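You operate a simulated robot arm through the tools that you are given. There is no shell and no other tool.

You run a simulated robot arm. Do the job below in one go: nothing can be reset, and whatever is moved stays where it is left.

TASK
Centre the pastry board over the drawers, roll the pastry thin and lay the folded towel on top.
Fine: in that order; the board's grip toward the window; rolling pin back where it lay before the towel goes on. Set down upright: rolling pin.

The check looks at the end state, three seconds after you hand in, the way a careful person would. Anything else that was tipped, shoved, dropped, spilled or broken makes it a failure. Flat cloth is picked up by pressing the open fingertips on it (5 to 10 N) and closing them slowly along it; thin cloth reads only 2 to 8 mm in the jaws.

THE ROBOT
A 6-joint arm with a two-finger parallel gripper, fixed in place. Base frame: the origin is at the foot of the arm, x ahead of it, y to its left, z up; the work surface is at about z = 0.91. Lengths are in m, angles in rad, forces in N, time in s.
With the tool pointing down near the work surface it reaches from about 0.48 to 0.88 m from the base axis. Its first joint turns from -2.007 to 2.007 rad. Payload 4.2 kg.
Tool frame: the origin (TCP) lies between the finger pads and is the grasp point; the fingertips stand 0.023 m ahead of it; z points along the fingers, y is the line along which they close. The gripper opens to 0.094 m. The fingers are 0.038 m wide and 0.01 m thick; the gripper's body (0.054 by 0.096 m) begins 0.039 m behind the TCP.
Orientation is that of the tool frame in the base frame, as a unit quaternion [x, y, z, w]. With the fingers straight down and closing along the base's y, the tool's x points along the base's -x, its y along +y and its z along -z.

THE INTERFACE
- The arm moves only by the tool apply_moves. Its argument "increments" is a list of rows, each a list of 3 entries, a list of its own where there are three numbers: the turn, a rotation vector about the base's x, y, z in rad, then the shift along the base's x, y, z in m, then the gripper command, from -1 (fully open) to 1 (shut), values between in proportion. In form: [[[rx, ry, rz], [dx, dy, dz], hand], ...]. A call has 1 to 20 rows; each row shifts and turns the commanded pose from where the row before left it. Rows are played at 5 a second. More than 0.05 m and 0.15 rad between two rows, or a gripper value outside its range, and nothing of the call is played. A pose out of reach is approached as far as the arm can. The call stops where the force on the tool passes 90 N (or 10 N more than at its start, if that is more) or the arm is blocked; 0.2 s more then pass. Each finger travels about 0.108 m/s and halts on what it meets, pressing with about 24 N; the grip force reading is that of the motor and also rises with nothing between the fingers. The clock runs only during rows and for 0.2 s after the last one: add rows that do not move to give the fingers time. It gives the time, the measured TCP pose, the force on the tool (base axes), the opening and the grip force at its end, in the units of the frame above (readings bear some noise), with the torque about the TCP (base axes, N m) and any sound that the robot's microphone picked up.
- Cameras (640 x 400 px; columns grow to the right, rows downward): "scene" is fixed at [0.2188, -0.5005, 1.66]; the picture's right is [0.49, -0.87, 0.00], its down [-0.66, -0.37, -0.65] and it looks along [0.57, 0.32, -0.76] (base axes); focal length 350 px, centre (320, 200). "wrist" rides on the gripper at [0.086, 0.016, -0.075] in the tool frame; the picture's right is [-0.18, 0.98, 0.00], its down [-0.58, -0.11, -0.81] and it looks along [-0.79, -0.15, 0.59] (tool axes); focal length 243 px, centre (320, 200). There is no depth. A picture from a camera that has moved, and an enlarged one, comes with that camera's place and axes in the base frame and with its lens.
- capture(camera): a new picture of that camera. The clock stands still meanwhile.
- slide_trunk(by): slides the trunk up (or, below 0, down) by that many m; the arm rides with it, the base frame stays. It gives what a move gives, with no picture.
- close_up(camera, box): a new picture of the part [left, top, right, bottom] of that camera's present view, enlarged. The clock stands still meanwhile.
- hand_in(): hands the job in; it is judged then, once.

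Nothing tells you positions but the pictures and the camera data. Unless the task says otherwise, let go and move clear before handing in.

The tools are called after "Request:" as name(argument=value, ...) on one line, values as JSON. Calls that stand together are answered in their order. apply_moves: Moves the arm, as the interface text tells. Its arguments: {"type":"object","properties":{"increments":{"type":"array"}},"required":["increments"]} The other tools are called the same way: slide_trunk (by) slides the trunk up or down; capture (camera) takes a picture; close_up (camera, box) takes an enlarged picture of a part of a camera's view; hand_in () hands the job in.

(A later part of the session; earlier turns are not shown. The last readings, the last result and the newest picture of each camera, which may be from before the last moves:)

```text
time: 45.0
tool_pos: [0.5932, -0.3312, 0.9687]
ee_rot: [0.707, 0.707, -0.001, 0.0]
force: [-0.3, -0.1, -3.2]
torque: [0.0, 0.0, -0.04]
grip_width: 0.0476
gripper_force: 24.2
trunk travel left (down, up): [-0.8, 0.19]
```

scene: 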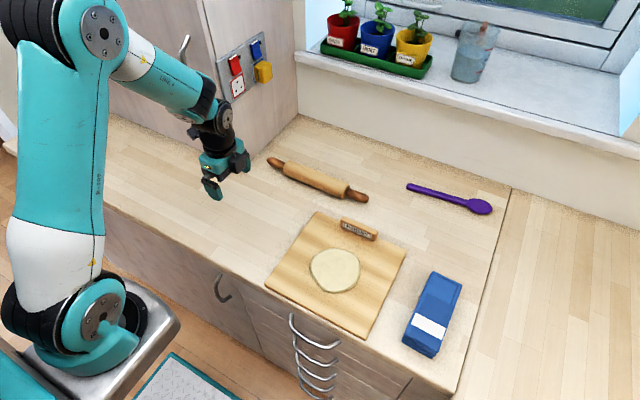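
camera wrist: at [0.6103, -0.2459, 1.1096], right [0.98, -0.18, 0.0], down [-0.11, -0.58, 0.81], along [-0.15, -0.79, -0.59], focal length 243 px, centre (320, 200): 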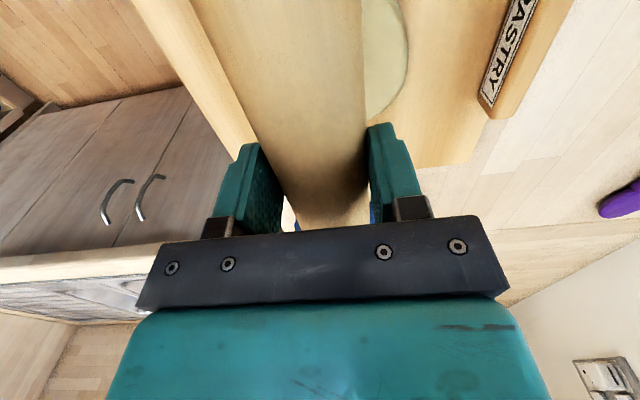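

Request:
apply_moves(increments=[[[0, 0, 0], [0, 0, -0.0015], 1], [[0, 0, 0], [0, 0, -0.0015], 1], [[0, 0, 0], [0, 0, 0], 1]])

Request:
close_up(camera="scene", box=[270, 190, 430, 300])

Request:
capture(camera="wrist")

```text
time: 45.8
tool_pos: [0.5927, -0.3314, 0.9661]
ee_rot: [0.707, 0.707, 0.0, 0.0]
force: [-1.0, 1.1, -3.9]
torque: [-0.05, -0.01, -0.01]
grip_width: 0.0479
gripper_force: 24.2
trunk travel left (down, up): [-0.8, 0.19]
```

```text
3.64 times, centred on (350, 245) of scene
camera zoom: at [0.2188, -0.5005, 1.66], right [0.49, -0.87, 0.0], down [-0.66, -0.37, -0.65], along [0.57, 0.32, -0.76], focal length 1273 px, centre (211, 36)
```

zoom: 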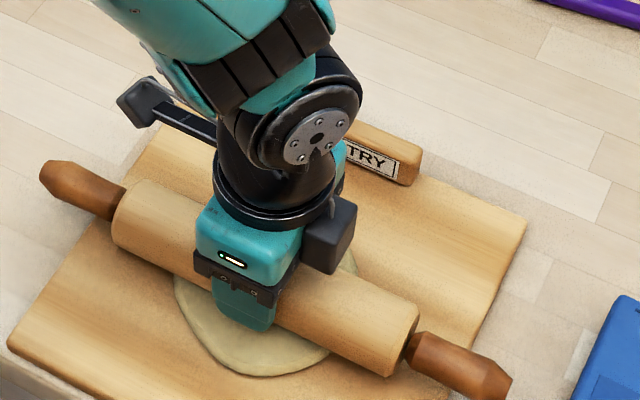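

```text
taken
camera wrist: at [0.6099, -0.2456, 1.0402], right [0.98, -0.18, 0.0], down [-0.11, -0.58, 0.81], along [-0.15, -0.79, -0.59], focal length 243 px, centre (320, 200)
```

wrist: 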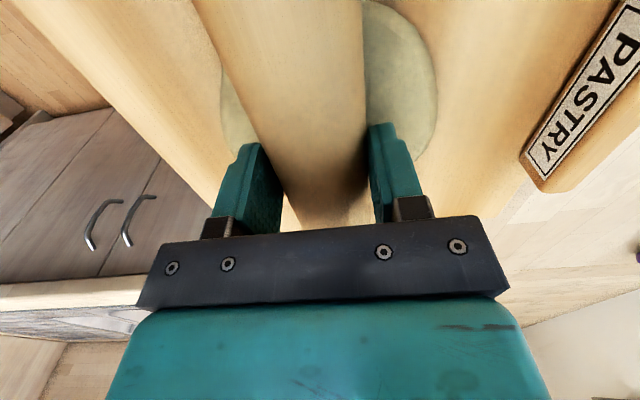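

Still no clear reaction force, so the dough is thin or very soft. I'll keep going down in 1 mm steps and watch the force.

Request:
apply_moves(increments=[[[0, 0, 0], [0, 0, -0.001], 1], [[0, 0, 0], [0, 0, -0.001], 1], [[0, 0, 0], [0, 0, 0], 1]])

Request:
apply_moves(increments=[[[0, 0, 0], [0, 0, -0.001], 1], [[0, 0, 0], [0, 0, 0], 1]])

```text
time: 46.6
tool_pos: [0.5943, -0.3326, 0.966]
ee_rot: [0.707, 0.707, 0.001, 0.001]
force: [-1.8, -1.0, 5.4]
torque: [0.53, 0.03, 0.07]
grip_width: 0.0478
gripper_force: 23.9
trunk travel left (down, up): [-0.8, 0.19]
```

```text
time: 47.2
tool_pos: [0.594, -0.3308, 0.9646]
ee_rot: [0.707, 0.707, 0.0, 0.002]
force: [1.5, -1.7, 18.2]
torque: [0.12, -0.09, -0.04]
grip_width: 0.0478
gripper_force: 23.9
trunk travel left (down, up): [-0.8, 0.19]
```

There is contact, about 22 N pressing. I'll ease off slightly, make a short stroke, and check whether the dough spreads and the board stays put.

Request:
apply_moves(increments=[[[0, 0, 0], [0, 0, 0.0007], 1], [[0, 0, 0], [-0.006, 0, 0], 1], [[0, 0, 0], [-0.008, 0, 0], 1], [[0, 0, 0], [-0.008, 0, 0], 1], [[0, 0, 0], [0, 0, 0], 1]])

Request:
close_up(camera="scene", box=[250, 190, 490, 340])

Request:
capture(camera="wrist")

```text
time: 48.4
tool_pos: [0.571, -0.3302, 0.9639]
ee_rot: [0.707, 0.707, 0.001, 0.0]
force: [7.9, 1.4, 17.6]
torque: [-0.07, -0.33, 0.03]
grip_width: 0.0475
gripper_force: 23.8
trunk travel left (down, up): [-0.8, 0.19]
```

```text
2.67 times, centred on (370, 265) of scene
camera zoom: at [0.2188, -0.5005, 1.66], right [0.49, -0.87, 0.0], down [-0.66, -0.37, -0.65], along [0.57, 0.32, -0.76], focal length 934 px, centre (187, 27)
```

zoom: 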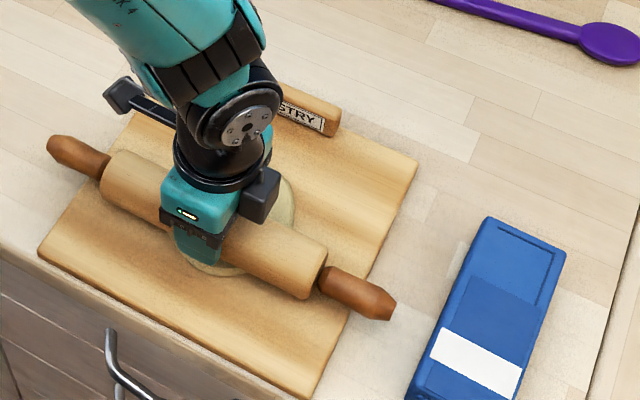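

```text
taken
camera wrist: at [0.5875, -0.2452, 1.0381], right [0.98, -0.18, 0.0], down [-0.11, -0.58, 0.81], along [-0.15, -0.79, -0.59], focal length 243 px, centre (320, 200)
```

wrist: 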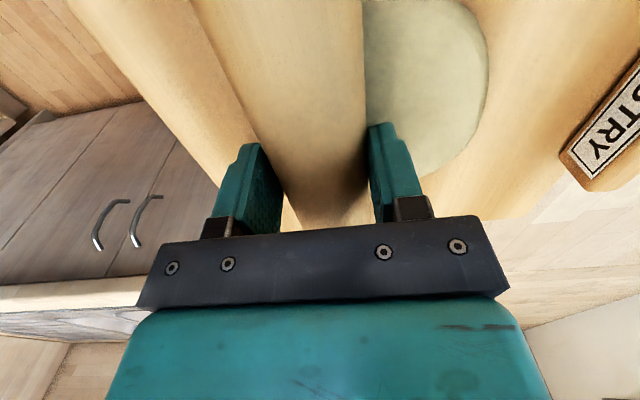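

The board hasn't moved and the pin drags with about 8 N. I'll make full back-and-forth strokes over the dough at this pressure.

Request:
apply_moves(increments=[[[0, 0, 0], [-0.01, 0, 0], 1], [[0, 0, 0], [-0.01, 0, 0], 1], [[0, 0, 0], [-0.01, 0, 0], 1], [[0, 0, 0], [-0.006, 0, 0], 1], [[0, 0, 0], [0, 0, 0], 1], [[0, 0, 0], [0.008, 0, 0], 1], [[0, 0, 0], [0.01, 0, 0], 1], [[0, 0, 0], [0.01, 0, 0], 1], [[0, 0, 0], [0.01, 0, 0], 1], [[0, 0, 0], [0.01, 0, 0], 1], [[0, 0, 0], [0.01, 0, 0], 1], [[0, 0, 0], [0.01, 0, 0], 1], [[0, 0, 0], [0.01, 0, 0], 1], [[0, 0, 0], [0.01, 0, 0], 1], [[0, 0, 0], [0.01, 0, 0], 1], [[0, 0, 0], [0.01, 0, 0], 1], [[0, 0, 0], [0.008, 0, 0], 1], [[0, 0, 0], [0, 0, 0], 1]])

Request:
close_up(camera="scene", box=[250, 190, 490, 340])

Request:
capture(camera="wrist")

```text
time: 52.2
tool_pos: [0.6514, -0.3311, 0.9631]
ee_rot: [0.707, 0.707, 0.001, 0.0]
force: [0.2, -0.7, -2.4]
torque: [-0.12, 0.02, -0.03]
grip_width: 0.0473
gripper_force: 24.3
trunk travel left (down, up): [-0.8, 0.19]
```

```text
2.67 times, centred on (370, 265) of scene
camera zoom: at [0.2188, -0.5005, 1.66], right [0.49, -0.87, 0.0], down [-0.66, -0.37, -0.65], along [0.57, 0.32, -0.76], focal length 934 px, centre (187, 27)
```

zoom: 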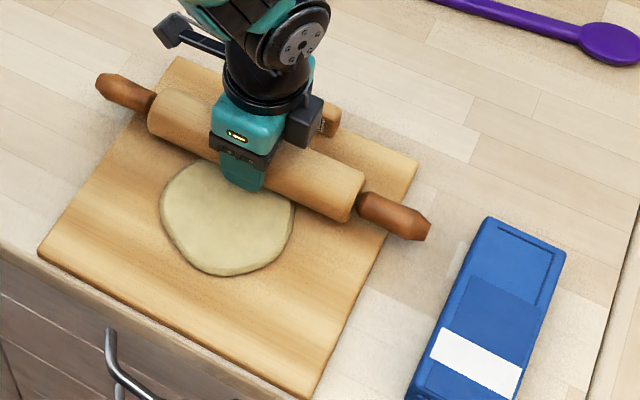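

```text
taken
camera wrist: at [0.6681, -0.2455, 1.0373], right [0.98, -0.18, 0.0], down [-0.11, -0.58, 0.81], along [-0.15, -0.79, -0.59], focal length 243 px, centre (320, 200)
```

wrist: 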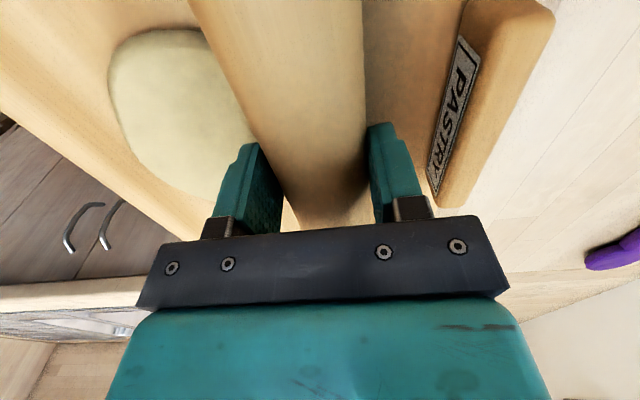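

The dough seems unchanged at this light pressure. I'll come back over it and press harder.

Request:
apply_moves(increments=[[[0, 0, 0], [0, 0, 0.006], 1], [[0, 0, 0], [-0.02, 0, 0], 1], [[0, 0, 0], [-0.02, 0, 0], 1], [[0, 0, 0], [-0.015, 0, 0], 1], [[0, 0, 0], [0, 0, -0.004], 1], [[0, 0, 0], [0, 0, -0.002], 1], [[0, 0, 0], [0, 0, -0.001], 1], [[0, 0, 0], [0, 0, -0.001], 1], [[0, 0, 0], [0, 0, 0], 1]])

```text
time: 54.2
tool_pos: [0.5968, -0.3315, 0.9624]
ee_rot: [0.707, 0.707, 0.0, 0.001]
force: [-0.6, 0.8, 21.6]
torque: [0.24, 0.03, -0.02]
grip_width: 0.0475
gripper_force: 23.9
trunk travel left (down, up): [-0.8, 0.19]
```

The same force now comes about 2 mm lower, so the dough may be giving way. I'll press a little more and stroke again.

Request:
apply_moves(increments=[[[0, 0, 0], [0, 0, -0.001], 1], [[0, 0, 0], [-0.01, 0, 0], 1], [[0, 0, 0], [-0.012, 0, 0], 1], [[0, 0, 0], [-0.012, 0, 0], 1], [[0, 0, 0], [-0.012, 0, 0], 1], [[0, 0, 0], [-0.01, 0, 0], 1], [[0, 0, 0], [0.01, 0, 0], 1], [[0, 0, 0], [0.012, 0, 0], 1], [[0, 0, 0], [0.012, 0, 0], 1], [[0, 0, 0], [0.012, 0, 0], 1], [[0, 0, 0], [0.012, 0, 0], 1], [[0, 0, 0], [0.012, 0, 0], 1], [[0, 0, 0], [0.012, 0, 0], 1], [[0, 0, 0], [0.012, 0, 0], 1], [[0, 0, 0], [0.01, 0, 0], 1], [[0, 0, 0], [-0.01, 0, 0], 1], [[0, 0, 0], [-0.012, 0, 0], 1], [[0, 0, 0], [-0.012, 0, 0], 1], [[0, 0, 0], [-0.012, 0, 0], 1], [[0, 0, 0], [0, 0, 0], 1]])

Request:
close_up(camera="scene", box=[250, 190, 490, 340])

Request:
capture(camera="wrist")

```text
time: 58.4
tool_pos: [0.5971, -0.331, 0.9598]
ee_rot: [0.707, 0.707, 0.0, 0.0]
force: [2.1, -1.0, 4.8]
torque: [0.06, -0.08, -0.03]
grip_width: 0.0475
gripper_force: 24.7
trunk travel left (down, up): [-0.8, 0.19]
```

```text
2.67 times, centred on (370, 265) of scene
camera zoom: at [0.2188, -0.5005, 1.66], right [0.49, -0.87, 0.0], down [-0.66, -0.37, -0.65], along [0.57, 0.32, -0.76], focal length 934 px, centre (187, 27)
```

zoom: 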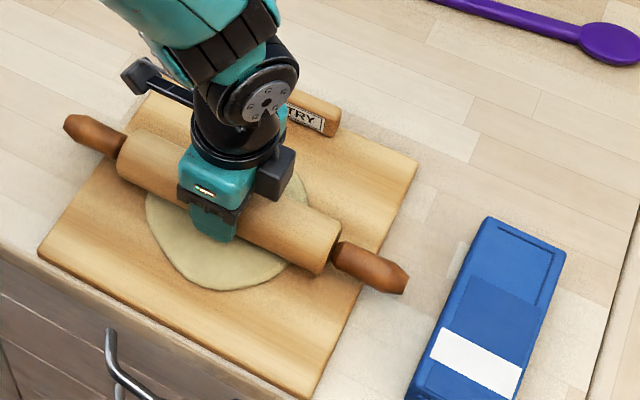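

```text
taken
camera wrist: at [0.6137, -0.2459, 1.0343], right [0.98, -0.18, 0.0], down [-0.11, -0.58, 0.81], along [-0.15, -0.79, -0.59], focal length 243 px, centre (320, 200)
```

wrist: 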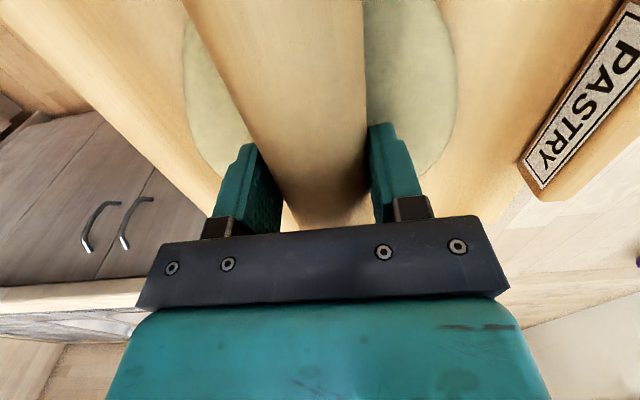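

The dough is spreading and the board hasn't moved. I'll lower a bit more and keep rolling with slightly longer strokes.

Request:
apply_moves(increments=[[[0, 0, 0], [0, 0, -0.001], 1], [[0, 0, 0], [-0.01, 0, -0.0005], 1], [[0, 0, 0], [-0.013, 0, 0], 1], [[0, 0, 0], [-0.013, 0, 0], 1], [[0, 0, 0], [-0.013, 0, 0], 1], [[0, 0, 0], [-0.013, 0, 0], 1], [[0, 0, 0], [0.01, 0, 0], 1], [[0, 0, 0], [0.013, 0, 0], 1], [[0, 0, 0], [0.013, 0, 0], 1], [[0, 0, 0], [0.013, 0, 0], 1], [[0, 0, 0], [0.013, 0, 0], 1], [[0, 0, 0], [0.013, 0, 0], 1], [[0, 0, 0], [0.013, 0, 0], 1], [[0, 0, 0], [0.013, 0, 0], 1], [[0, 0, 0], [0.013, 0, 0], 1], [[0, 0, 0], [0.01, 0, 0], 1], [[0, 0, 0], [-0.012, 0, 0], 1], [[0, 0, 0], [-0.013, 0, 0], 1], [[0, 0, 0], [-0.013, 0, 0], 1], [[0, 0, 0], [-0.013, 0, 0], 1]])

Request:
close_up(camera="scene", box=[250, 190, 490, 340])

Request:
capture(camera="wrist")

```text
time: 62.6
tool_pos: [0.6089, -0.331, 0.9583]
ee_rot: [0.707, 0.707, 0.001, 0.0]
force: [2.2, -0.9, 5.1]
torque: [0.71, -0.1, -0.18]
grip_width: 0.0474
gripper_force: 23.7
trunk travel left (down, up): [-0.8, 0.19]
```

```text
2.67 times, centred on (370, 265) of scene
camera zoom: at [0.2188, -0.5005, 1.66], right [0.49, -0.87, 0.0], down [-0.66, -0.37, -0.65], along [0.57, 0.32, -0.76], focal length 934 px, centre (187, 27)
```

zoom: 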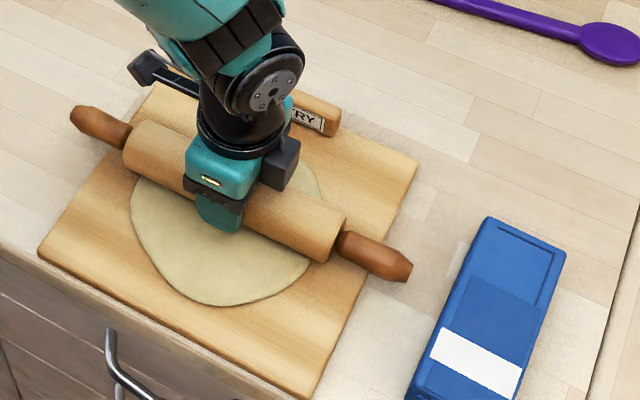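

```text
taken
camera wrist: at [0.6249, -0.2452, 1.0324], right [0.98, -0.18, 0.0], down [-0.11, -0.58, 0.81], along [-0.15, -0.79, -0.59], focal length 243 px, centre (320, 200)
```

wrist: 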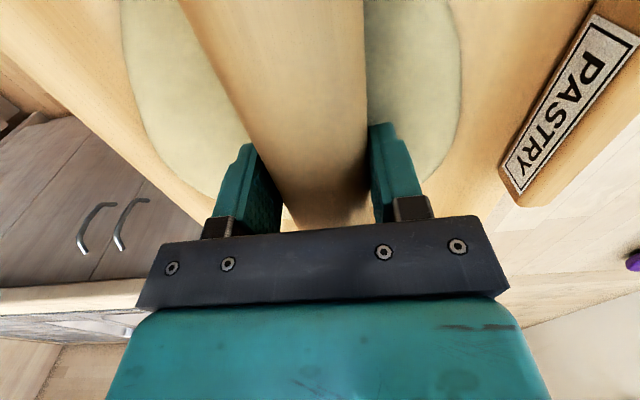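

The dough has grown noticeably: its outline has roughly doubled in area. I'll do another pass 1 mm lower.

Request:
apply_moves(increments=[[[0, 0, 0], [-0.013, 0, -0.0005], 1], [[0, 0, 0], [-0.013, 0, -0.0005], 1], [[0, 0, 0], [-0.013, 0, 0], 1], [[0, 0, 0], [-0.013, 0, 0], 1], [[0, 0, 0], [-0.013, 0, 0], 1], [[0, 0, 0], [-0.013, 0, 0], 1], [[0, 0, 0], [0.013, 0, 0], 1], [[0, 0, 0], [0.013, 0, 0], 1], [[0, 0, 0], [0.013, 0, 0], 1], [[0, 0, 0], [0.013, 0, 0], 1], [[0, 0, 0], [0.013, 0, 0], 1], [[0, 0, 0], [0.013, 0, 0], 1], [[0, 0, 0], [0.013, 0, 0], 1], [[0, 0, 0], [0.013, 0, 0], 1], [[0, 0, 0], [0.013, 0, 0], 1], [[0, 0, 0], [0.01, 0, 0], 1], [[0, 0, 0], [-0.012, 0, 0], 1], [[0, 0, 0], [-0.013, 0, 0], 1], [[0, 0, 0], [-0.013, 0, 0], 1], [[0, 0, 0], [-0.013, 0, 0], 1]])

Request:
close_up(camera="scene", box=[250, 190, 490, 340])

Request:
capture(camera="wrist")

```text
time: 66.8
tool_pos: [0.6078, -0.3309, 0.9586]
ee_rot: [0.707, 0.707, 0.0, -0.001]
force: [0.6, 0.8, -3.8]
torque: [-0.01, 0.03, 0.01]
grip_width: 0.0475
gripper_force: 24.3
trunk travel left (down, up): [-0.8, 0.19]
```

```text
2.67 times, centred on (370, 265) of scene
camera zoom: at [0.2188, -0.5005, 1.66], right [0.49, -0.87, 0.0], down [-0.66, -0.37, -0.65], along [0.57, 0.32, -0.76], focal length 934 px, centre (187, 27)
```

zoom: 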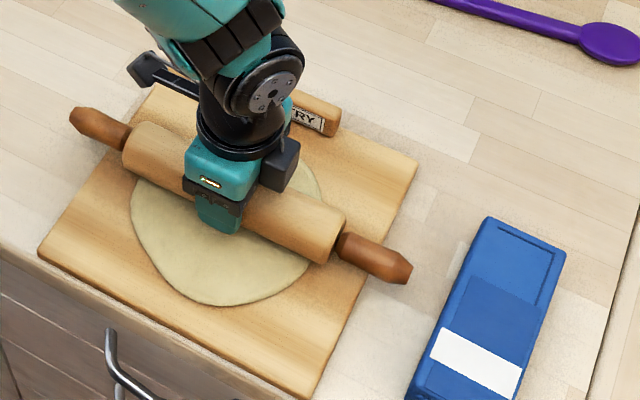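

```text
taken
camera wrist: at [0.6234, -0.2456, 1.0326], right [0.98, -0.18, 0.0], down [-0.11, -0.58, 0.81], along [-0.15, -0.79, -0.59], focal length 243 px, centre (320, 200)
```

wrist: 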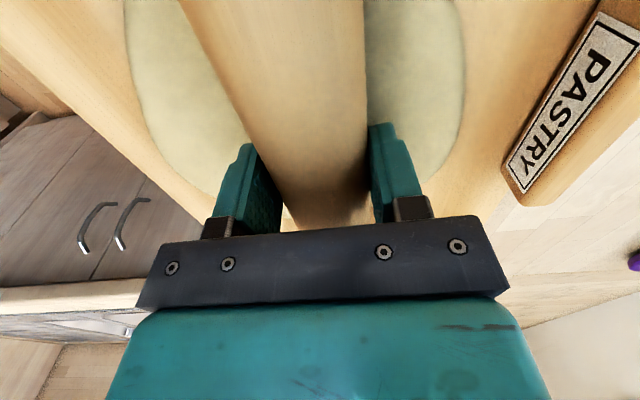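

That pass changed little and there's no contact force now. I'll press down in small steps to find the dough again.

Request:
apply_moves(increments=[[[0, 0, 0], [0, 0, -0.001], 1], [[0, 0, 0], [0, 0, 0], 1]])

Request:
apply_moves(increments=[[[0, 0, 0], [0, 0, -0.0007], 1], [[0, 0, 0], [0, 0, 0], 1]])

```text
time: 67.4
tool_pos: [0.6074, -0.3319, 0.9592]
ee_rot: [0.707, 0.707, 0.001, 0.0]
force: [-0.5, 0.5, 6.5]
torque: [0.39, -0.02, -0.02]
grip_width: 0.0475
gripper_force: 24.1
trunk travel left (down, up): [-0.8, 0.19]
```

```text
time: 68.0
tool_pos: [0.6068, -0.3324, 0.958]
ee_rot: [0.707, 0.707, 0.0, 0.001]
force: [-1.2, 1.0, 24.8]
torque: [0.02, 0.08, 0.06]
grip_width: 0.0476
gripper_force: 24.5
trunk travel left (down, up): [-0.8, 0.19]
```

Contact again, with about 28 N pressing. I'll roll at this level.

Request:
apply_moves(increments=[[[0, 0, 0], [-0.012, 0, 0], 1], [[0, 0, 0], [-0.013, 0, 0], 1], [[0, 0, 0], [-0.013, 0, 0], 1], [[0, 0, 0], [-0.013, 0, 0], 1], [[0, 0, 0], [-0.013, 0, 0], 1], [[0, 0, 0], [-0.013, 0, 0], 1], [[0, 0, 0], [0.013, 0, 0], 1], [[0, 0, 0], [0.013, 0, 0], 1], [[0, 0, 0], [0.013, 0, 0], 1], [[0, 0, 0], [0.013, 0, 0], 1], [[0, 0, 0], [0.013, 0, 0], 1], [[0, 0, 0], [0.013, 0, 0], 1], [[0, 0, 0], [0.013, 0, 0], 1], [[0, 0, 0], [0.013, 0, 0], 1], [[0, 0, 0], [0.013, 0, 0], 1], [[0, 0, 0], [0.01, 0, 0], 1], [[0, 0, 0], [-0.012, 0, 0], 1], [[0, 0, 0], [-0.013, 0, 0], 1], [[0, 0, 0], [-0.013, 0, 0], 1], [[0, 0, 0], [-0.013, 0, 0], 1]])

Request:
close_up(camera="scene", box=[250, 190, 490, 340])

Request:
capture(camera="wrist")

```text
time: 72.2
tool_pos: [0.6063, -0.3313, 0.9545]
ee_rot: [0.707, 0.707, 0.0, 0.0]
force: [0.4, -0.3, -3.3]
torque: [0.04, 0.0, -0.02]
grip_width: 0.0473
gripper_force: 23.9
trunk travel left (down, up): [-0.8, 0.19]
```

```text
2.67 times, centred on (370, 265) of scene
camera zoom: at [0.2188, -0.5005, 1.66], right [0.49, -0.87, 0.0], down [-0.66, -0.37, -0.65], along [0.57, 0.32, -0.76], focal length 934 px, centre (187, 27)
```

zoom: 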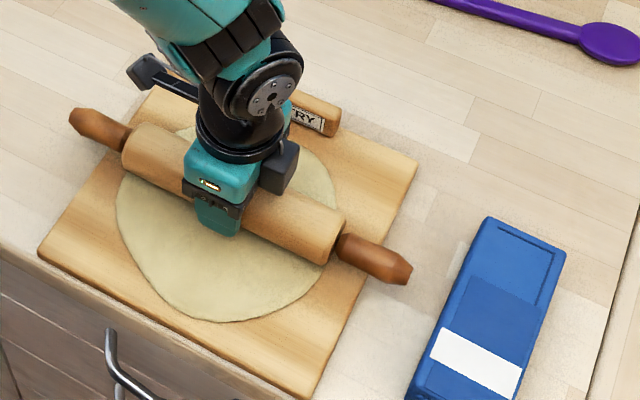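

```text
taken
camera wrist: at [0.6224, -0.2456, 1.03], right [0.98, -0.18, 0.0], down [-0.11, -0.58, 0.81], along [-0.15, -0.79, -0.59], focal length 243 px, centre (320, 200)
```

wrist: 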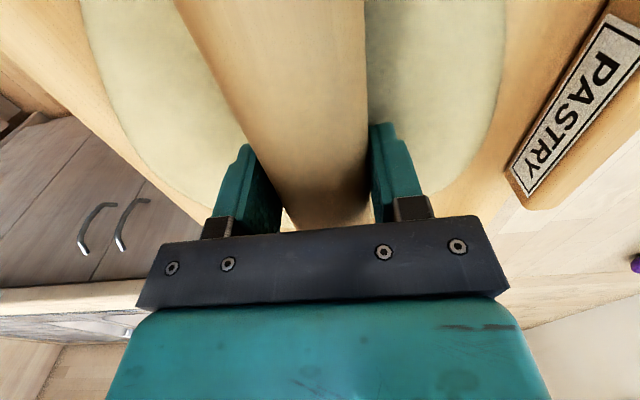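

The sheet is now about 1.6 times its original width. I'll zoom in to judge the thickness left at the edge.

Request:
close_up(camera="scene", box=[270, 250, 350, 320])

Request:
close_up(camera="scene", box=[320, 210, 420, 300])

```text
5.71 times, centred on (310, 285) of scene
camera zoom: at [0.2188, -0.5005, 1.66], right [0.49, -0.87, 0.0], down [-0.66, -0.37, -0.65], along [0.57, 0.32, -0.76], focal length 2001 px, centre (377, -286)
```

zoom: 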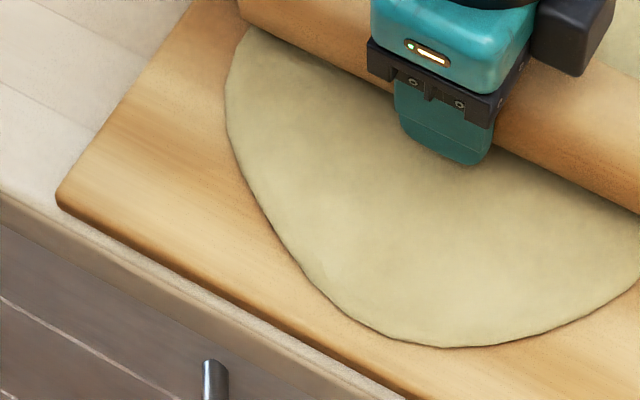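

```text
4.44 times, centred on (370, 255) of scene
camera zoom: at [0.2188, -0.5005, 1.66], right [0.49, -0.87, 0.0], down [-0.66, -0.37, -0.65], along [0.57, 0.32, -0.76], focal length 1556 px, centre (98, -44)
```

zoom: 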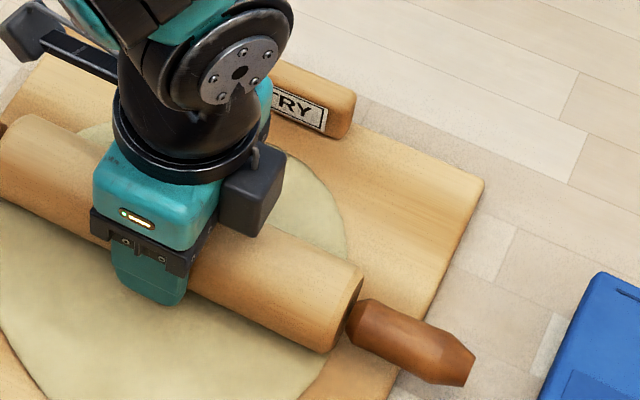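

The sheet is thin already. There is still room on the board for one more gentle pass, so I'll do that.

Request:
apply_moves(increments=[[[0, 0, 0], [0, 0, -0.001], 1], [[0, 0, 0], [0, 0, 0], 1]])

Request:
apply_moves(increments=[[[0, 0, 0], [0, 0, -0.0006], 1], [[0, 0, 0], [0, 0, 0], 1]])

```text
time: 72.8
tool_pos: [0.6065, -0.3303, 0.9557]
ee_rot: [0.707, 0.707, 0.0, 0.0]
force: [-1.4, -0.7, 4.5]
torque: [0.77, 0.05, 0.11]
grip_width: 0.0477
gripper_force: 24.0
trunk travel left (down, up): [-0.8, 0.19]
```

```text
time: 73.4
tool_pos: [0.6062, -0.3303, 0.9569]
ee_rot: [0.707, 0.707, 0.001, 0.001]
force: [-0.2, -3.4, 12.5]
torque: [0.66, 0.0, 0.08]
grip_width: 0.0474
gripper_force: 23.8
trunk travel left (down, up): [-0.8, 0.19]
```

Request:
apply_moves(increments=[[[0, 0, 0], [-0.012, 0, -0.0005], 1], [[0, 0, 0], [-0.013, 0, 0], 1], [[0, 0, 0], [-0.013, 0, 0], 1], [[0, 0, 0], [-0.013, 0, 0], 1], [[0, 0, 0], [-0.013, 0, 0], 1], [[0, 0, 0], [-0.01, 0, 0], 1], [[0, 0, 0], [0.013, 0, 0], 1], [[0, 0, 0], [0.013, 0, 0], 1], [[0, 0, 0], [0.013, 0, 0], 1], [[0, 0, 0], [0.013, 0, 0], 1], [[0, 0, 0], [0.013, 0, 0], 1], [[0, 0, 0], [0.013, 0, 0], 1], [[0, 0, 0], [0.013, 0, 0], 1], [[0, 0, 0], [0.013, 0, 0], 1], [[0, 0, 0], [0.013, 0, 0], 1], [[0, 0, 0], [0.007, 0, 0], 1], [[0, 0, 0], [-0.012, 0, 0], 1], [[0, 0, 0], [-0.013, 0, 0], 1], [[0, 0, 0], [-0.013, 0, 0], 1], [[0, 0, 0], [-0.013, 0, 0], 1]])

Request:
close_up(camera="scene", box=[250, 190, 490, 340])

Request:
capture(camera="wrist")

```text
time: 77.6
tool_pos: [0.605, -0.3296, 0.9549]
ee_rot: [0.707, 0.707, -0.001, -0.001]
force: [-1.0, 0.0, -3.0]
torque: [0.0, -0.01, -0.01]
grip_width: 0.0477
gripper_force: 24.3
trunk travel left (down, up): [-0.8, 0.19]
```

```text
2.67 times, centred on (370, 265) of scene
camera zoom: at [0.2188, -0.5005, 1.66], right [0.49, -0.87, 0.0], down [-0.66, -0.37, -0.65], along [0.57, 0.32, -0.76], focal length 934 px, centre (187, 27)
```

zoom: 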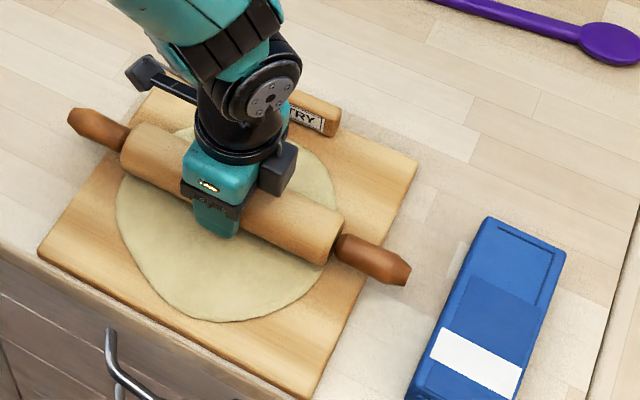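

```text
taken
camera wrist: at [0.6217, -0.2448, 1.0286], right [0.98, -0.18, 0.0], down [-0.11, -0.58, 0.81], along [-0.15, -0.79, -0.59], focal length 243 px, centre (320, 200)
```

wrist: 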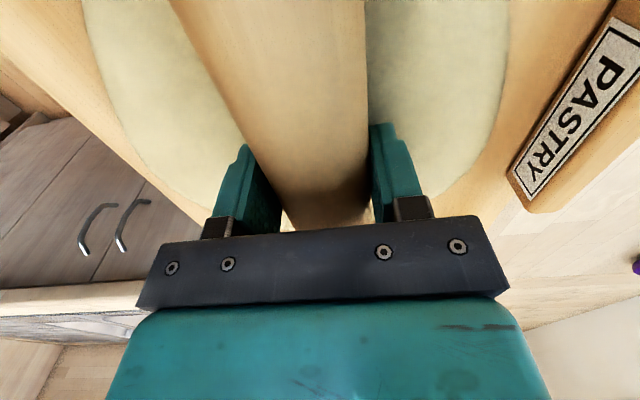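

The light pass made no difference, since only firm pressure above about 20 N thins it. I'll do one last firm pass, then put the pin back.

Request:
apply_moves(increments=[[[0, 0, 0], [0, 0, -0.001], 1], [[0, 0, 0], [0, 0, -0.0008], 1], [[0, 0, 0], [0, 0, 0], 1]])

```text
time: 78.4
tool_pos: [0.6059, -0.3311, 0.9551]
ee_rot: [0.707, 0.707, 0.0, 0.0]
force: [-4.5, 3.1, 17.2]
torque: [0.37, 0.12, -0.03]
grip_width: 0.0475
gripper_force: 23.8
trunk travel left (down, up): [-0.8, 0.19]
```

Request:
apply_moves(increments=[[[0, 0, 0], [-0.008, 0, -0.0007], 1], [[0, 0, 0], [-0.012, 0, 0], 1], [[0, 0, 0], [-0.013, 0, 0], 1], [[0, 0, 0], [-0.013, 0, 0], 1], [[0, 0, 0], [-0.013, 0, 0], 1], [[0, 0, 0], [0.013, 0, 0], 1], [[0, 0, 0], [0.013, 0, 0], 1], [[0, 0, 0], [0.013, 0, 0], 1], [[0, 0, 0], [0.013, 0, 0], 1], [[0, 0, 0], [0.013, 0, 0], 1], [[0, 0, 0], [0.013, 0, 0], 1], [[0, 0, 0], [0.013, 0, 0], 1], [[0, 0, 0], [0.007, 0, 0], 1], [[0, 0, 0], [-0.012, 0, 0], 1], [[0, 0, 0], [-0.013, 0, 0], 1], [[0, 0, 0], [-0.013, 0, 0], 1], [[0, 0, 0], [0, 0, 0], 1]])

Request:
close_up(camera="scene", box=[250, 190, 490, 340])

Request:
capture(camera="wrist")

```text
time: 82.0
tool_pos: [0.6068, -0.3325, 0.9515]
ee_rot: [0.707, 0.707, 0.0, 0.0]
force: [1.4, 0.3, 4.6]
torque: [-0.55, -0.05, 0.18]
grip_width: 0.0474
gripper_force: 23.8
trunk travel left (down, up): [-0.8, 0.19]
```

```text
2.67 times, centred on (370, 265) of scene
camera zoom: at [0.2188, -0.5005, 1.66], right [0.49, -0.87, 0.0], down [-0.66, -0.37, -0.65], along [0.57, 0.32, -0.76], focal length 934 px, centre (187, 27)
```

zoom: 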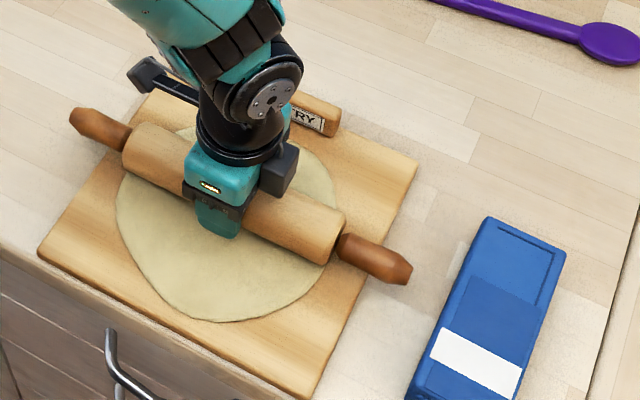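

```text
taken
camera wrist: at [0.6228, -0.2457, 1.0256], right [0.98, -0.18, 0.0], down [-0.11, -0.58, 0.81], along [-0.15, -0.79, -0.59], focal length 243 px, centre (320, 200)
```

wrist: 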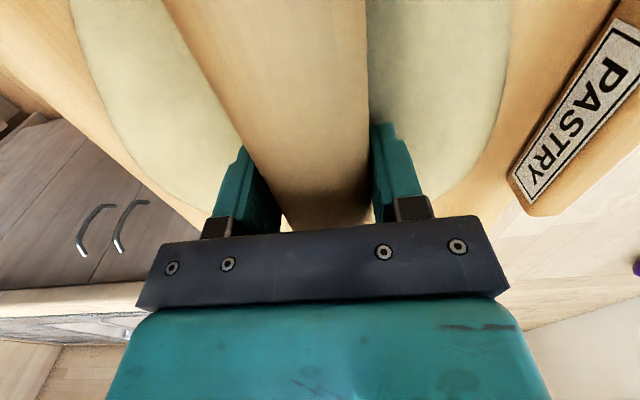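

The outline no longer changes, so the pastry is fully rolled out, thin and well inside the board. I'll lift the pin, turn it back along x and carry it to its original place.

Request:
apply_moves(increments=[[[0, 0, 0], [0, 0, 0.01], 1], [[0, 0, 0], [0, 0, 0.04], 1], [[0, 0, 0], [0, 0, 0.04], 1], [[0, 0, 0.1455], [0.0073, 0.0268, 0], 1], [[0, 0, 0.1455], [0.0073, 0.0268, 0], 1], [[0, 0, 0.1455], [0.0073, 0.0268, 0], 1], [[0, 0, 0.1455], [0.0073, 0.0268, 0], 1], [[0, 0, 0.1455], [0.0073, 0.0268, 0], 1], [[0, 0, 0.1455], [0.0073, 0.0268, 0], 1], [[0, 0, 0.1455], [0.0073, 0.0268, 0], 1], [[0, 0, 0.1455], [0.0073, 0.0268, 0], 1], [[0, 0, 0.1455], [0.0073, 0.0268, 0], 1], [[0, 0, 0.1455], [0.0073, 0.0268, 0], 1], [[0, 0, 0.1455], [0.0073, 0.0268, 0], 1], [[0, 0, 0], [0, 0, -0.03], 1], [[0, 0, 0], [0, 0, 0], 1]])

Request:
capture(camera="scene")

Request:
close_up(camera="scene", box=[90, 120, 310, 260])

Request:
capture(camera="wrist")

```text
time: 85.4
tool_pos: [0.689, -0.0372, 1.012]
ee_rot: [-0.015, 1.0, 0.0, 0.0]
force: [-0.1, 0.3, -3.6]
torque: [-0.02, -0.03, -0.01]
grip_width: 0.0472
gripper_force: 23.8
trunk travel left (down, up): [-0.8, 0.19]
```

```text
taken
```

scene: 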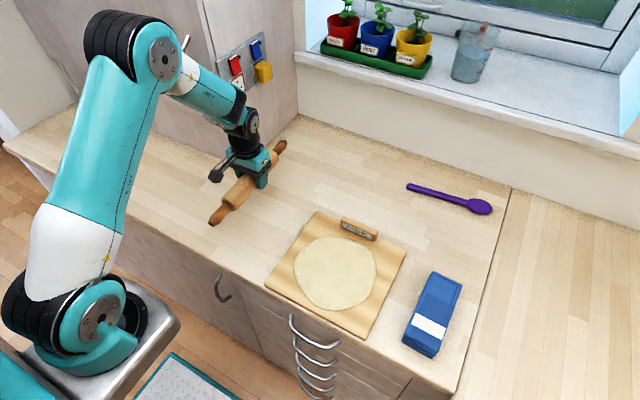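

```text
2.86 times, centred on (200, 190) of scene
camera zoom: at [0.2188, -0.5005, 1.66], right [0.49, -0.87, 0.0], down [-0.66, -0.37, -0.65], along [0.57, 0.32, -0.76], focal length 1000 px, centre (663, 229)
```

zoom: 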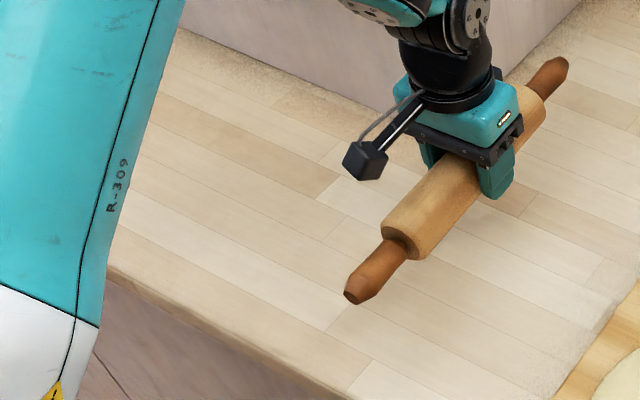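

```text
taken
camera wrist: at [0.6005, -0.0247, 1.0854], right [0.15, 0.99, 0.0], down [0.58, -0.09, 0.81], along [0.8, -0.12, -0.59], focal length 243 px, centre (320, 200)
```

wrist: 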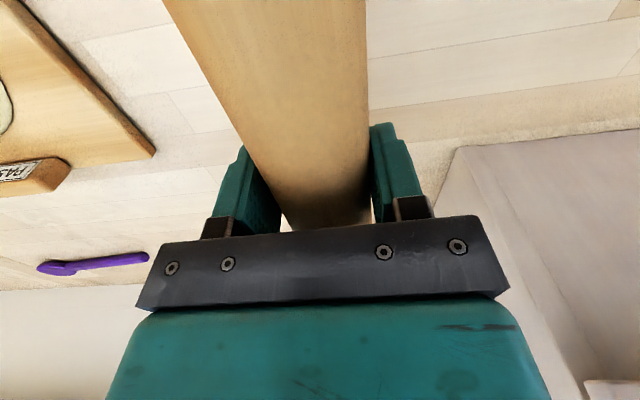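

The board and the thin pastry look right. The pin has slid a few mm up in the grip, so I'll lower it step by step until the counter takes its weight.

Request:
apply_moves(increments=[[[0, 0, 0], [-0.001, 0, -0.03], 1], [[0, 0, 0], [0, 0, -0.02], 1], [[0, 0, 0], [0, 0, -0.01], 1], [[0, 0, 0], [0, 0, -0.003], 1], [[0, 0, 0], [0, 0, -0.002], 1], [[0, 0, 0], [0, 0, 0], 1]])

Request:
close_up(camera="scene", box=[90, 120, 310, 260])

```text
time: 86.8
tool_pos: [0.6861, -0.037, 0.9475]
ee_rot: [-0.014, 1.0, -0.001, 0.0]
force: [-0.9, 0.9, -3.6]
torque: [0.02, -0.04, -0.01]
grip_width: 0.0474
gripper_force: 23.9
trunk travel left (down, up): [-0.8, 0.19]
```

```text
2.86 times, centred on (200, 190) of scene
camera zoom: at [0.2188, -0.5005, 1.66], right [0.49, -0.87, 0.0], down [-0.66, -0.37, -0.65], along [0.57, 0.32, -0.76], focal length 1000 px, centre (663, 229)
```

zoom: 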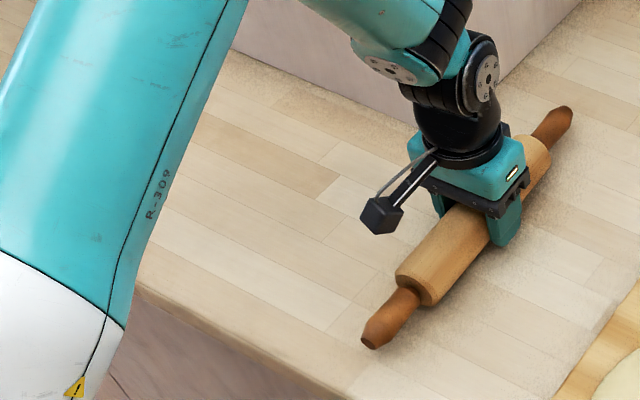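

Request:
apply_moves(increments=[[[0, 0, 0], [0, 0, -0.0015], 1], [[0, 0, 0], [0, 0, -0.0015], 1], [[0, 0, 0], [0, 0, 0], 1]])

Request:
apply_moves(increments=[[[0, 0, 0], [0, 0, -0.001], 1], [[0, 0, 0], [0, 0, 0], 1]])

```text
time: 87.6
tool_pos: [0.6863, -0.0364, 0.944]
ee_rot: [-0.015, 1.0, 0.0, 0.001]
force: [2.0, -0.7, -3.6]
torque: [0.01, 0.01, -0.01]
grip_width: 0.0475
gripper_force: 24.2
trunk travel left (down, up): [-0.8, 0.19]
```

```text
time: 88.2
tool_pos: [0.6865, -0.0373, 0.9424]
ee_rot: [-0.015, 1.0, 0.0, 0.0]
force: [0.0, -0.4, -2.7]
torque: [-0.02, 0.01, -0.02]
grip_width: 0.0476
gripper_force: 23.7
trunk travel left (down, up): [-0.8, 0.19]
```

Request:
apply_moves(increments=[[[0, 0, 0], [0, 0, -0.001], 1], [[0, 0, 0], [0, 0, 0], 1]])

Request:
apply_moves(increments=[[[0, 0, 0], [0, 0, -0.001], 1], [[0, 0, 0], [0, 0, 0], 1]])

```text
time: 88.8
tool_pos: [0.6863, -0.0361, 0.9417]
ee_rot: [-0.015, 1.0, 0.0, 0.0]
force: [-0.6, -1.0, -2.6]
torque: [0.02, 0.0, -0.01]
grip_width: 0.0475
gripper_force: 23.8
trunk travel left (down, up): [-0.8, 0.19]
```

```text
time: 89.4
tool_pos: [0.6862, -0.0366, 0.9404]
ee_rot: [-0.015, 1.0, 0.0, 0.0]
force: [-0.2, 0.4, -3.5]
torque: [0.0, 0.01, 0.01]
grip_width: 0.0474
gripper_force: 23.8
trunk travel left (down, up): [-0.8, 0.19]
```

Request:
apply_moves(increments=[[[0, 0, 0], [0, 0, -0.001], 1], [[0, 0, 0], [0, 0, 0], 1]])

Request:
close_up(camera="scene", box=[200, 150, 310, 250])

Request:
capture(camera="wrist")

```text
time: 90.0
tool_pos: [0.6859, -0.0371, 0.9411]
ee_rot: [-0.015, 1.0, 0.0, -0.001]
force: [0.3, 0.0, -3.5]
torque: [-0.01, -0.04, 0.02]
grip_width: 0.0477
gripper_force: 23.2
trunk travel left (down, up): [-0.8, 0.19]
```

```text
4.00 times, centred on (255, 200) of scene
camera zoom: at [0.2188, -0.5005, 1.66], right [0.49, -0.87, 0.0], down [-0.66, -0.37, -0.65], along [0.57, 0.32, -0.76], focal length 1401 px, centre (580, 200)
```

zoom: 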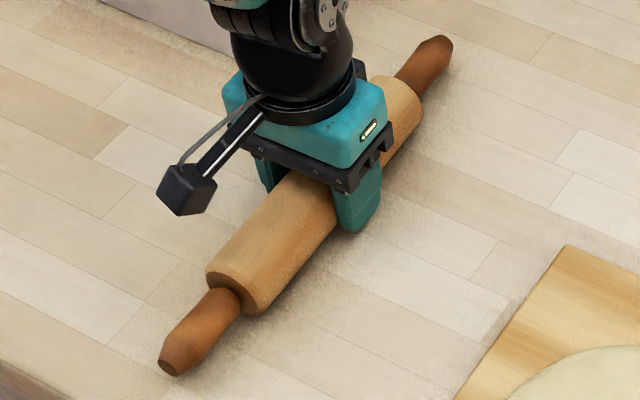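

```text
taken
camera wrist: at [0.5986, -0.0236, 1.0138], right [0.15, 0.99, 0.0], down [0.58, -0.09, 0.81], along [0.8, -0.12, -0.59], focal length 243 px, centre (320, 200)
```

wrist: 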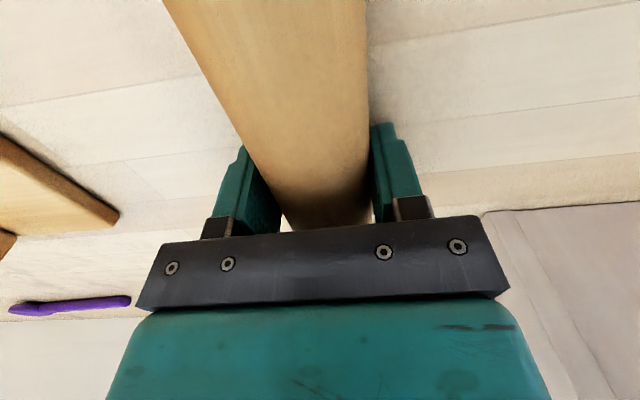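

The pin looks about 2–3 mm off the counter still. I'll keep stepping down.

Request:
apply_moves(increments=[[[0, 0, 0], [0, 0, -0.001], 1], [[0, 0, 0], [0, 0, 0], 1]])

Request:
apply_moves(increments=[[[0, 0, 0], [0, 0, -0.001], 1], [[0, 0, 0], [0, 0, 0], 1]])

```text
time: 90.6
tool_pos: [0.6862, -0.0367, 0.9392]
ee_rot: [-0.014, 1.0, -0.001, -0.001]
force: [0.8, 0.3, -3.6]
torque: [0.0, 0.02, 0.03]
grip_width: 0.0476
gripper_force: 23.4
trunk travel left (down, up): [-0.8, 0.19]
```

```text
time: 91.2
tool_pos: [0.6857, -0.0355, 0.9377]
ee_rot: [-0.015, 1.0, 0.0, 0.0]
force: [-0.4, -0.8, -0.3]
torque: [-0.03, 0.17, 0.04]
grip_width: 0.0473
gripper_force: 24.2
trunk travel left (down, up): [-0.8, 0.19]
```

The counter is taking the weight. I'll settle it half a millimetre more and open the fingers gently.

Request:
apply_moves(increments=[[[0, 0, 0], [0, 0, -0.0006], 1], [[0, 0, 0], [0, 0, 0], 1], [[0, 0, 0], [0, 0, 0], 0.2], [[0, 0, 0], [0, 0, 0], 0.05], [[0, 0, 0], [0, 0, 0], -0.02], [[0, 0, 0], [0, 0, 0], -0.06], [[0, 0, 0], [0, 0, 0], -0.1], [[0, 0, 0], [0, 0, 0], -0.15], [[0, 0, 0], [0, 0, 0], -0.2], [[0, 0, 0], [0, 0, 0], -0.2], [[0, 0, 0], [0, 0, 0], -0.2]])

Request:
capture(camera="wrist")

Request:
close_up(camera="scene", box=[90, 120, 310, 260])

```text
time: 93.6
tool_pos: [0.6855, -0.0359, 0.9376]
ee_rot: [-0.015, 1.0, 0.0, 0.0]
force: [0.2, -0.9, -0.2]
torque: [0.06, 0.01, 0.02]
grip_width: 0.0564
gripper_force: 0.1
trunk travel left (down, up): [-0.8, 0.19]
```

```text
taken
camera wrist: at [0.5986, -0.0232, 1.0107], right [0.15, 0.99, 0.0], down [0.58, -0.09, 0.81], along [0.8, -0.12, -0.59], focal length 243 px, centre (320, 200)
```

wrist: 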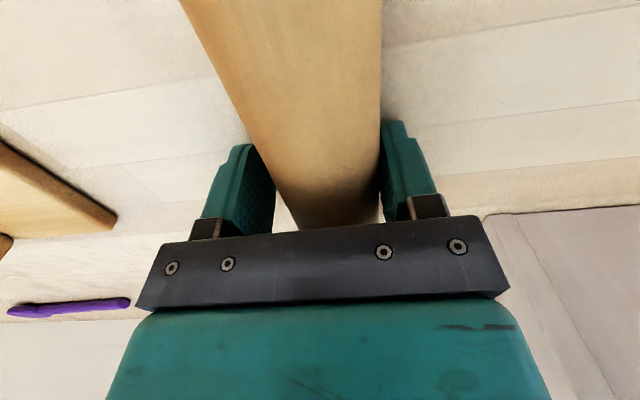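

```text
2.86 times, centred on (200, 190) of scene
camera zoom: at [0.2188, -0.5005, 1.66], right [0.49, -0.87, 0.0], down [-0.66, -0.37, -0.65], along [0.57, 0.32, -0.76], focal length 1000 px, centre (663, 229)
```

zoom: 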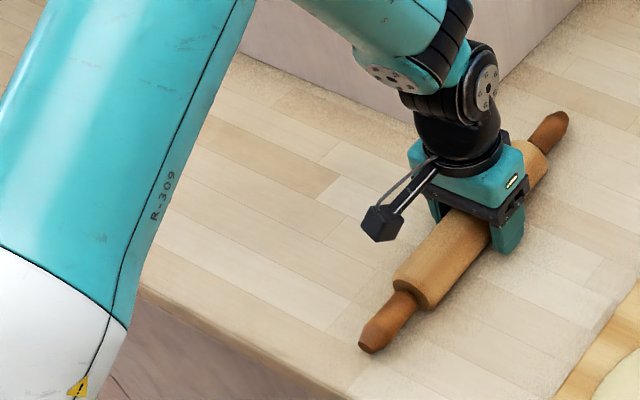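

The pin rolled about 4–5 mm toward +y as it was released, and sits against the left finger. I'll nudge it back gently with that finger.

Request:
apply_moves(increments=[[[0, 0, 0], [0, -0.001, 0], -0.2], [[0, 0, 0], [0, -0.001, 0], -0.2], [[0, 0, 0], [0, -0.001, 0], -0.2], [[0, 0, 0], [0, -0.001, 0], -0.2], [[0, 0, 0], [0, -0.0007, 0], -0.2], [[0, 0, 0], [0, 0, 0], -0.2], [[0, 0, 0], [0, 0, 0], -0.2], [[0, 0, 0], [0, 0, 0], -0.2]])

Request:
capture(camera="wrist")

Request:
close_up(camera="scene", box=[90, 120, 310, 260])

```text
time: 95.4
tool_pos: [0.6858, -0.0408, 0.9368]
ee_rot: [-0.015, 1.0, 0.0, 0.0]
force: [-0.5, 0.6, -0.1]
torque: [0.03, 0.0, -0.02]
grip_width: 0.0566
gripper_force: 0.0
trunk travel left (down, up): [-0.8, 0.19]
```

```text
taken
camera wrist: at [0.5986, -0.028, 1.0109], right [0.15, 0.99, 0.0], down [0.58, -0.09, 0.81], along [0.8, -0.12, -0.59], focal length 243 px, centre (320, 200)
```

wrist: 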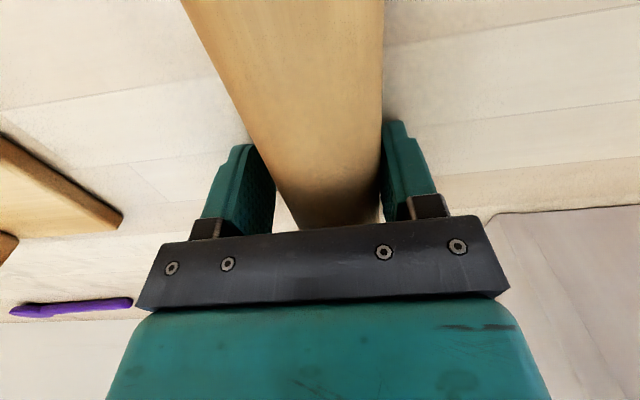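

```text
2.86 times, centred on (200, 190) of scene
camera zoom: at [0.2188, -0.5005, 1.66], right [0.49, -0.87, 0.0], down [-0.66, -0.37, -0.65], along [0.57, 0.32, -0.76], focal length 1000 px, centre (663, 229)
```

zoom: 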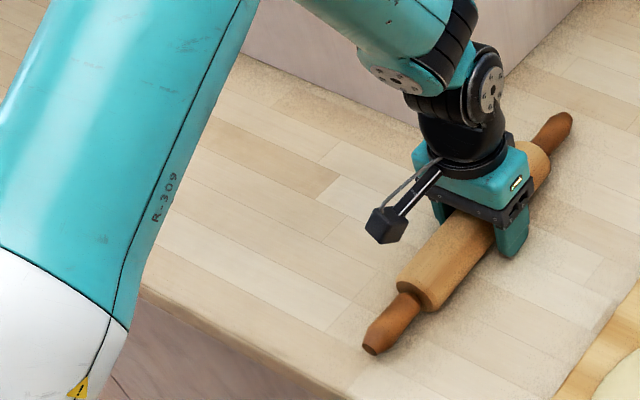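

The pin now matches its original picture to within a pixel or two. I'll open the fingers the rest of the way, rise straight up and check it stays.

Request:
apply_moves(increments=[[[0, 0, 0], [0, 0, 0], -0.3], [[0, 0, 0], [0, 0, 0], -0.5], [[0, 0, 0], [0, 0, 0], -0.8], [[0, 0, 0], [0, 0, 0], -1], [[0, 0, 0], [0, 0, 0.01], -1], [[0, 0, 0], [0, 0, 0.03], -1], [[0, 0, 0], [0, 0, 0.045], -1], [[0, 0, 0], [0, 0, 0.045], -1], [[0, 0, 0], [0, 0, 0.045], -1], [[0, 0, 0], [0, -0.04, 0.02], -1], [[0, 0, 0], [0, -0.045, 0], -1], [[0, 0, 0], [0, -0.045, 0], -1], [[0, 0, 0], [0, -0.045, 0], -1], [[0, 0, 0], [0, -0.045, 0], -1], [[0, 0, 0], [0, 0, 0], -1]])

Request:
capture(camera="scene")

Request:
close_up(camera="scene", box=[90, 120, 310, 260])

Request:
close_up(camera="scene", box=[250, 190, 490, 340])

Request:
capture(camera="wrist")

```text
time: 98.6
tool_pos: [0.6862, -0.2613, 1.129]
ee_rot: [-0.015, 1.0, 0.0, 0.001]
force: [-0.2, -0.1, 0.2]
torque: [0.02, 0.03, -0.01]
grip_width: 0.0939
gripper_force: 0.1
trunk travel left (down, up): [-0.8, 0.19]
```

```text
taken
```

scene: 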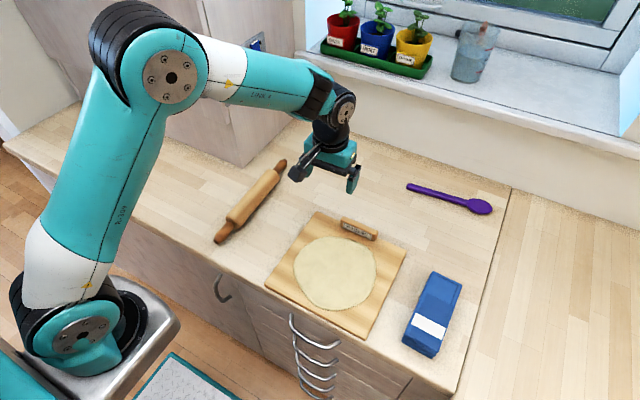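

```text
2.86 times, centred on (200, 190) of scene
camera zoom: at [0.2188, -0.5005, 1.66], right [0.49, -0.87, 0.0], down [-0.66, -0.37, -0.65], along [0.57, 0.32, -0.76], focal length 1000 px, centre (663, 229)
```

zoom: 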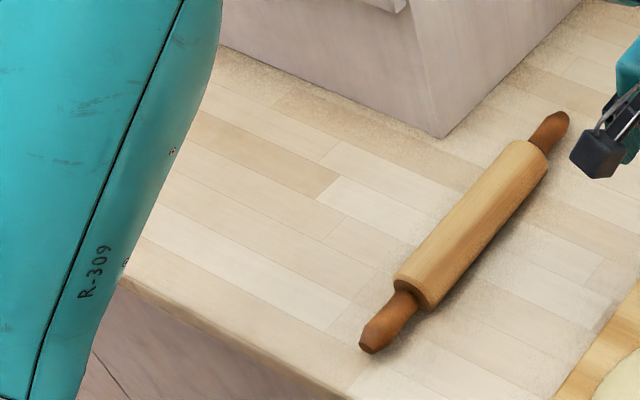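

```text
2.67 times, centred on (370, 265) of scene
camera zoom: at [0.2188, -0.5005, 1.66], right [0.49, -0.87, 0.0], down [-0.66, -0.37, -0.65], along [0.57, 0.32, -0.76], focal length 934 px, centre (187, 27)
```

zoom: 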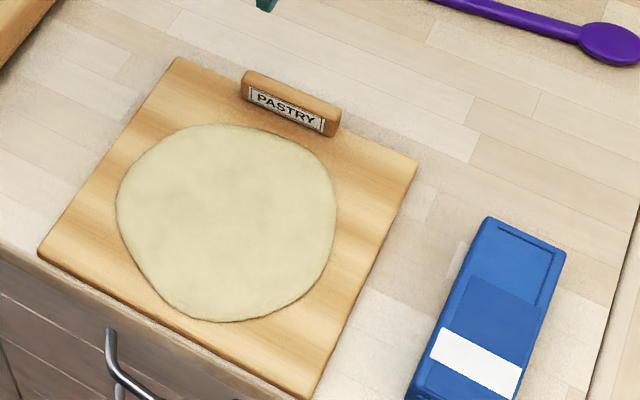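

```text
taken
camera wrist: at [0.5993, -0.2489, 1.2044], right [0.15, 0.99, 0.0], down [0.58, -0.09, 0.81], along [0.8, -0.12, -0.59], focal length 243 px, centre (320, 200)
```

wrist: 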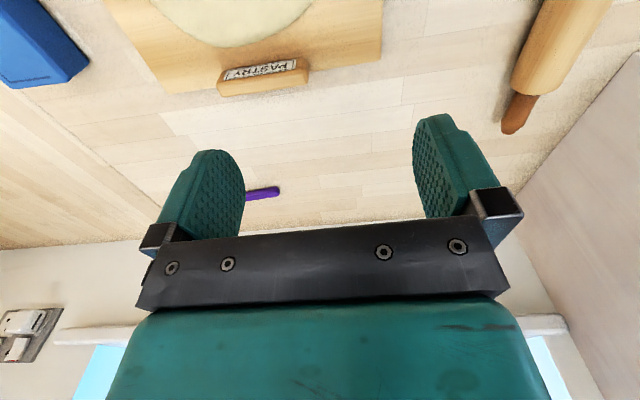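

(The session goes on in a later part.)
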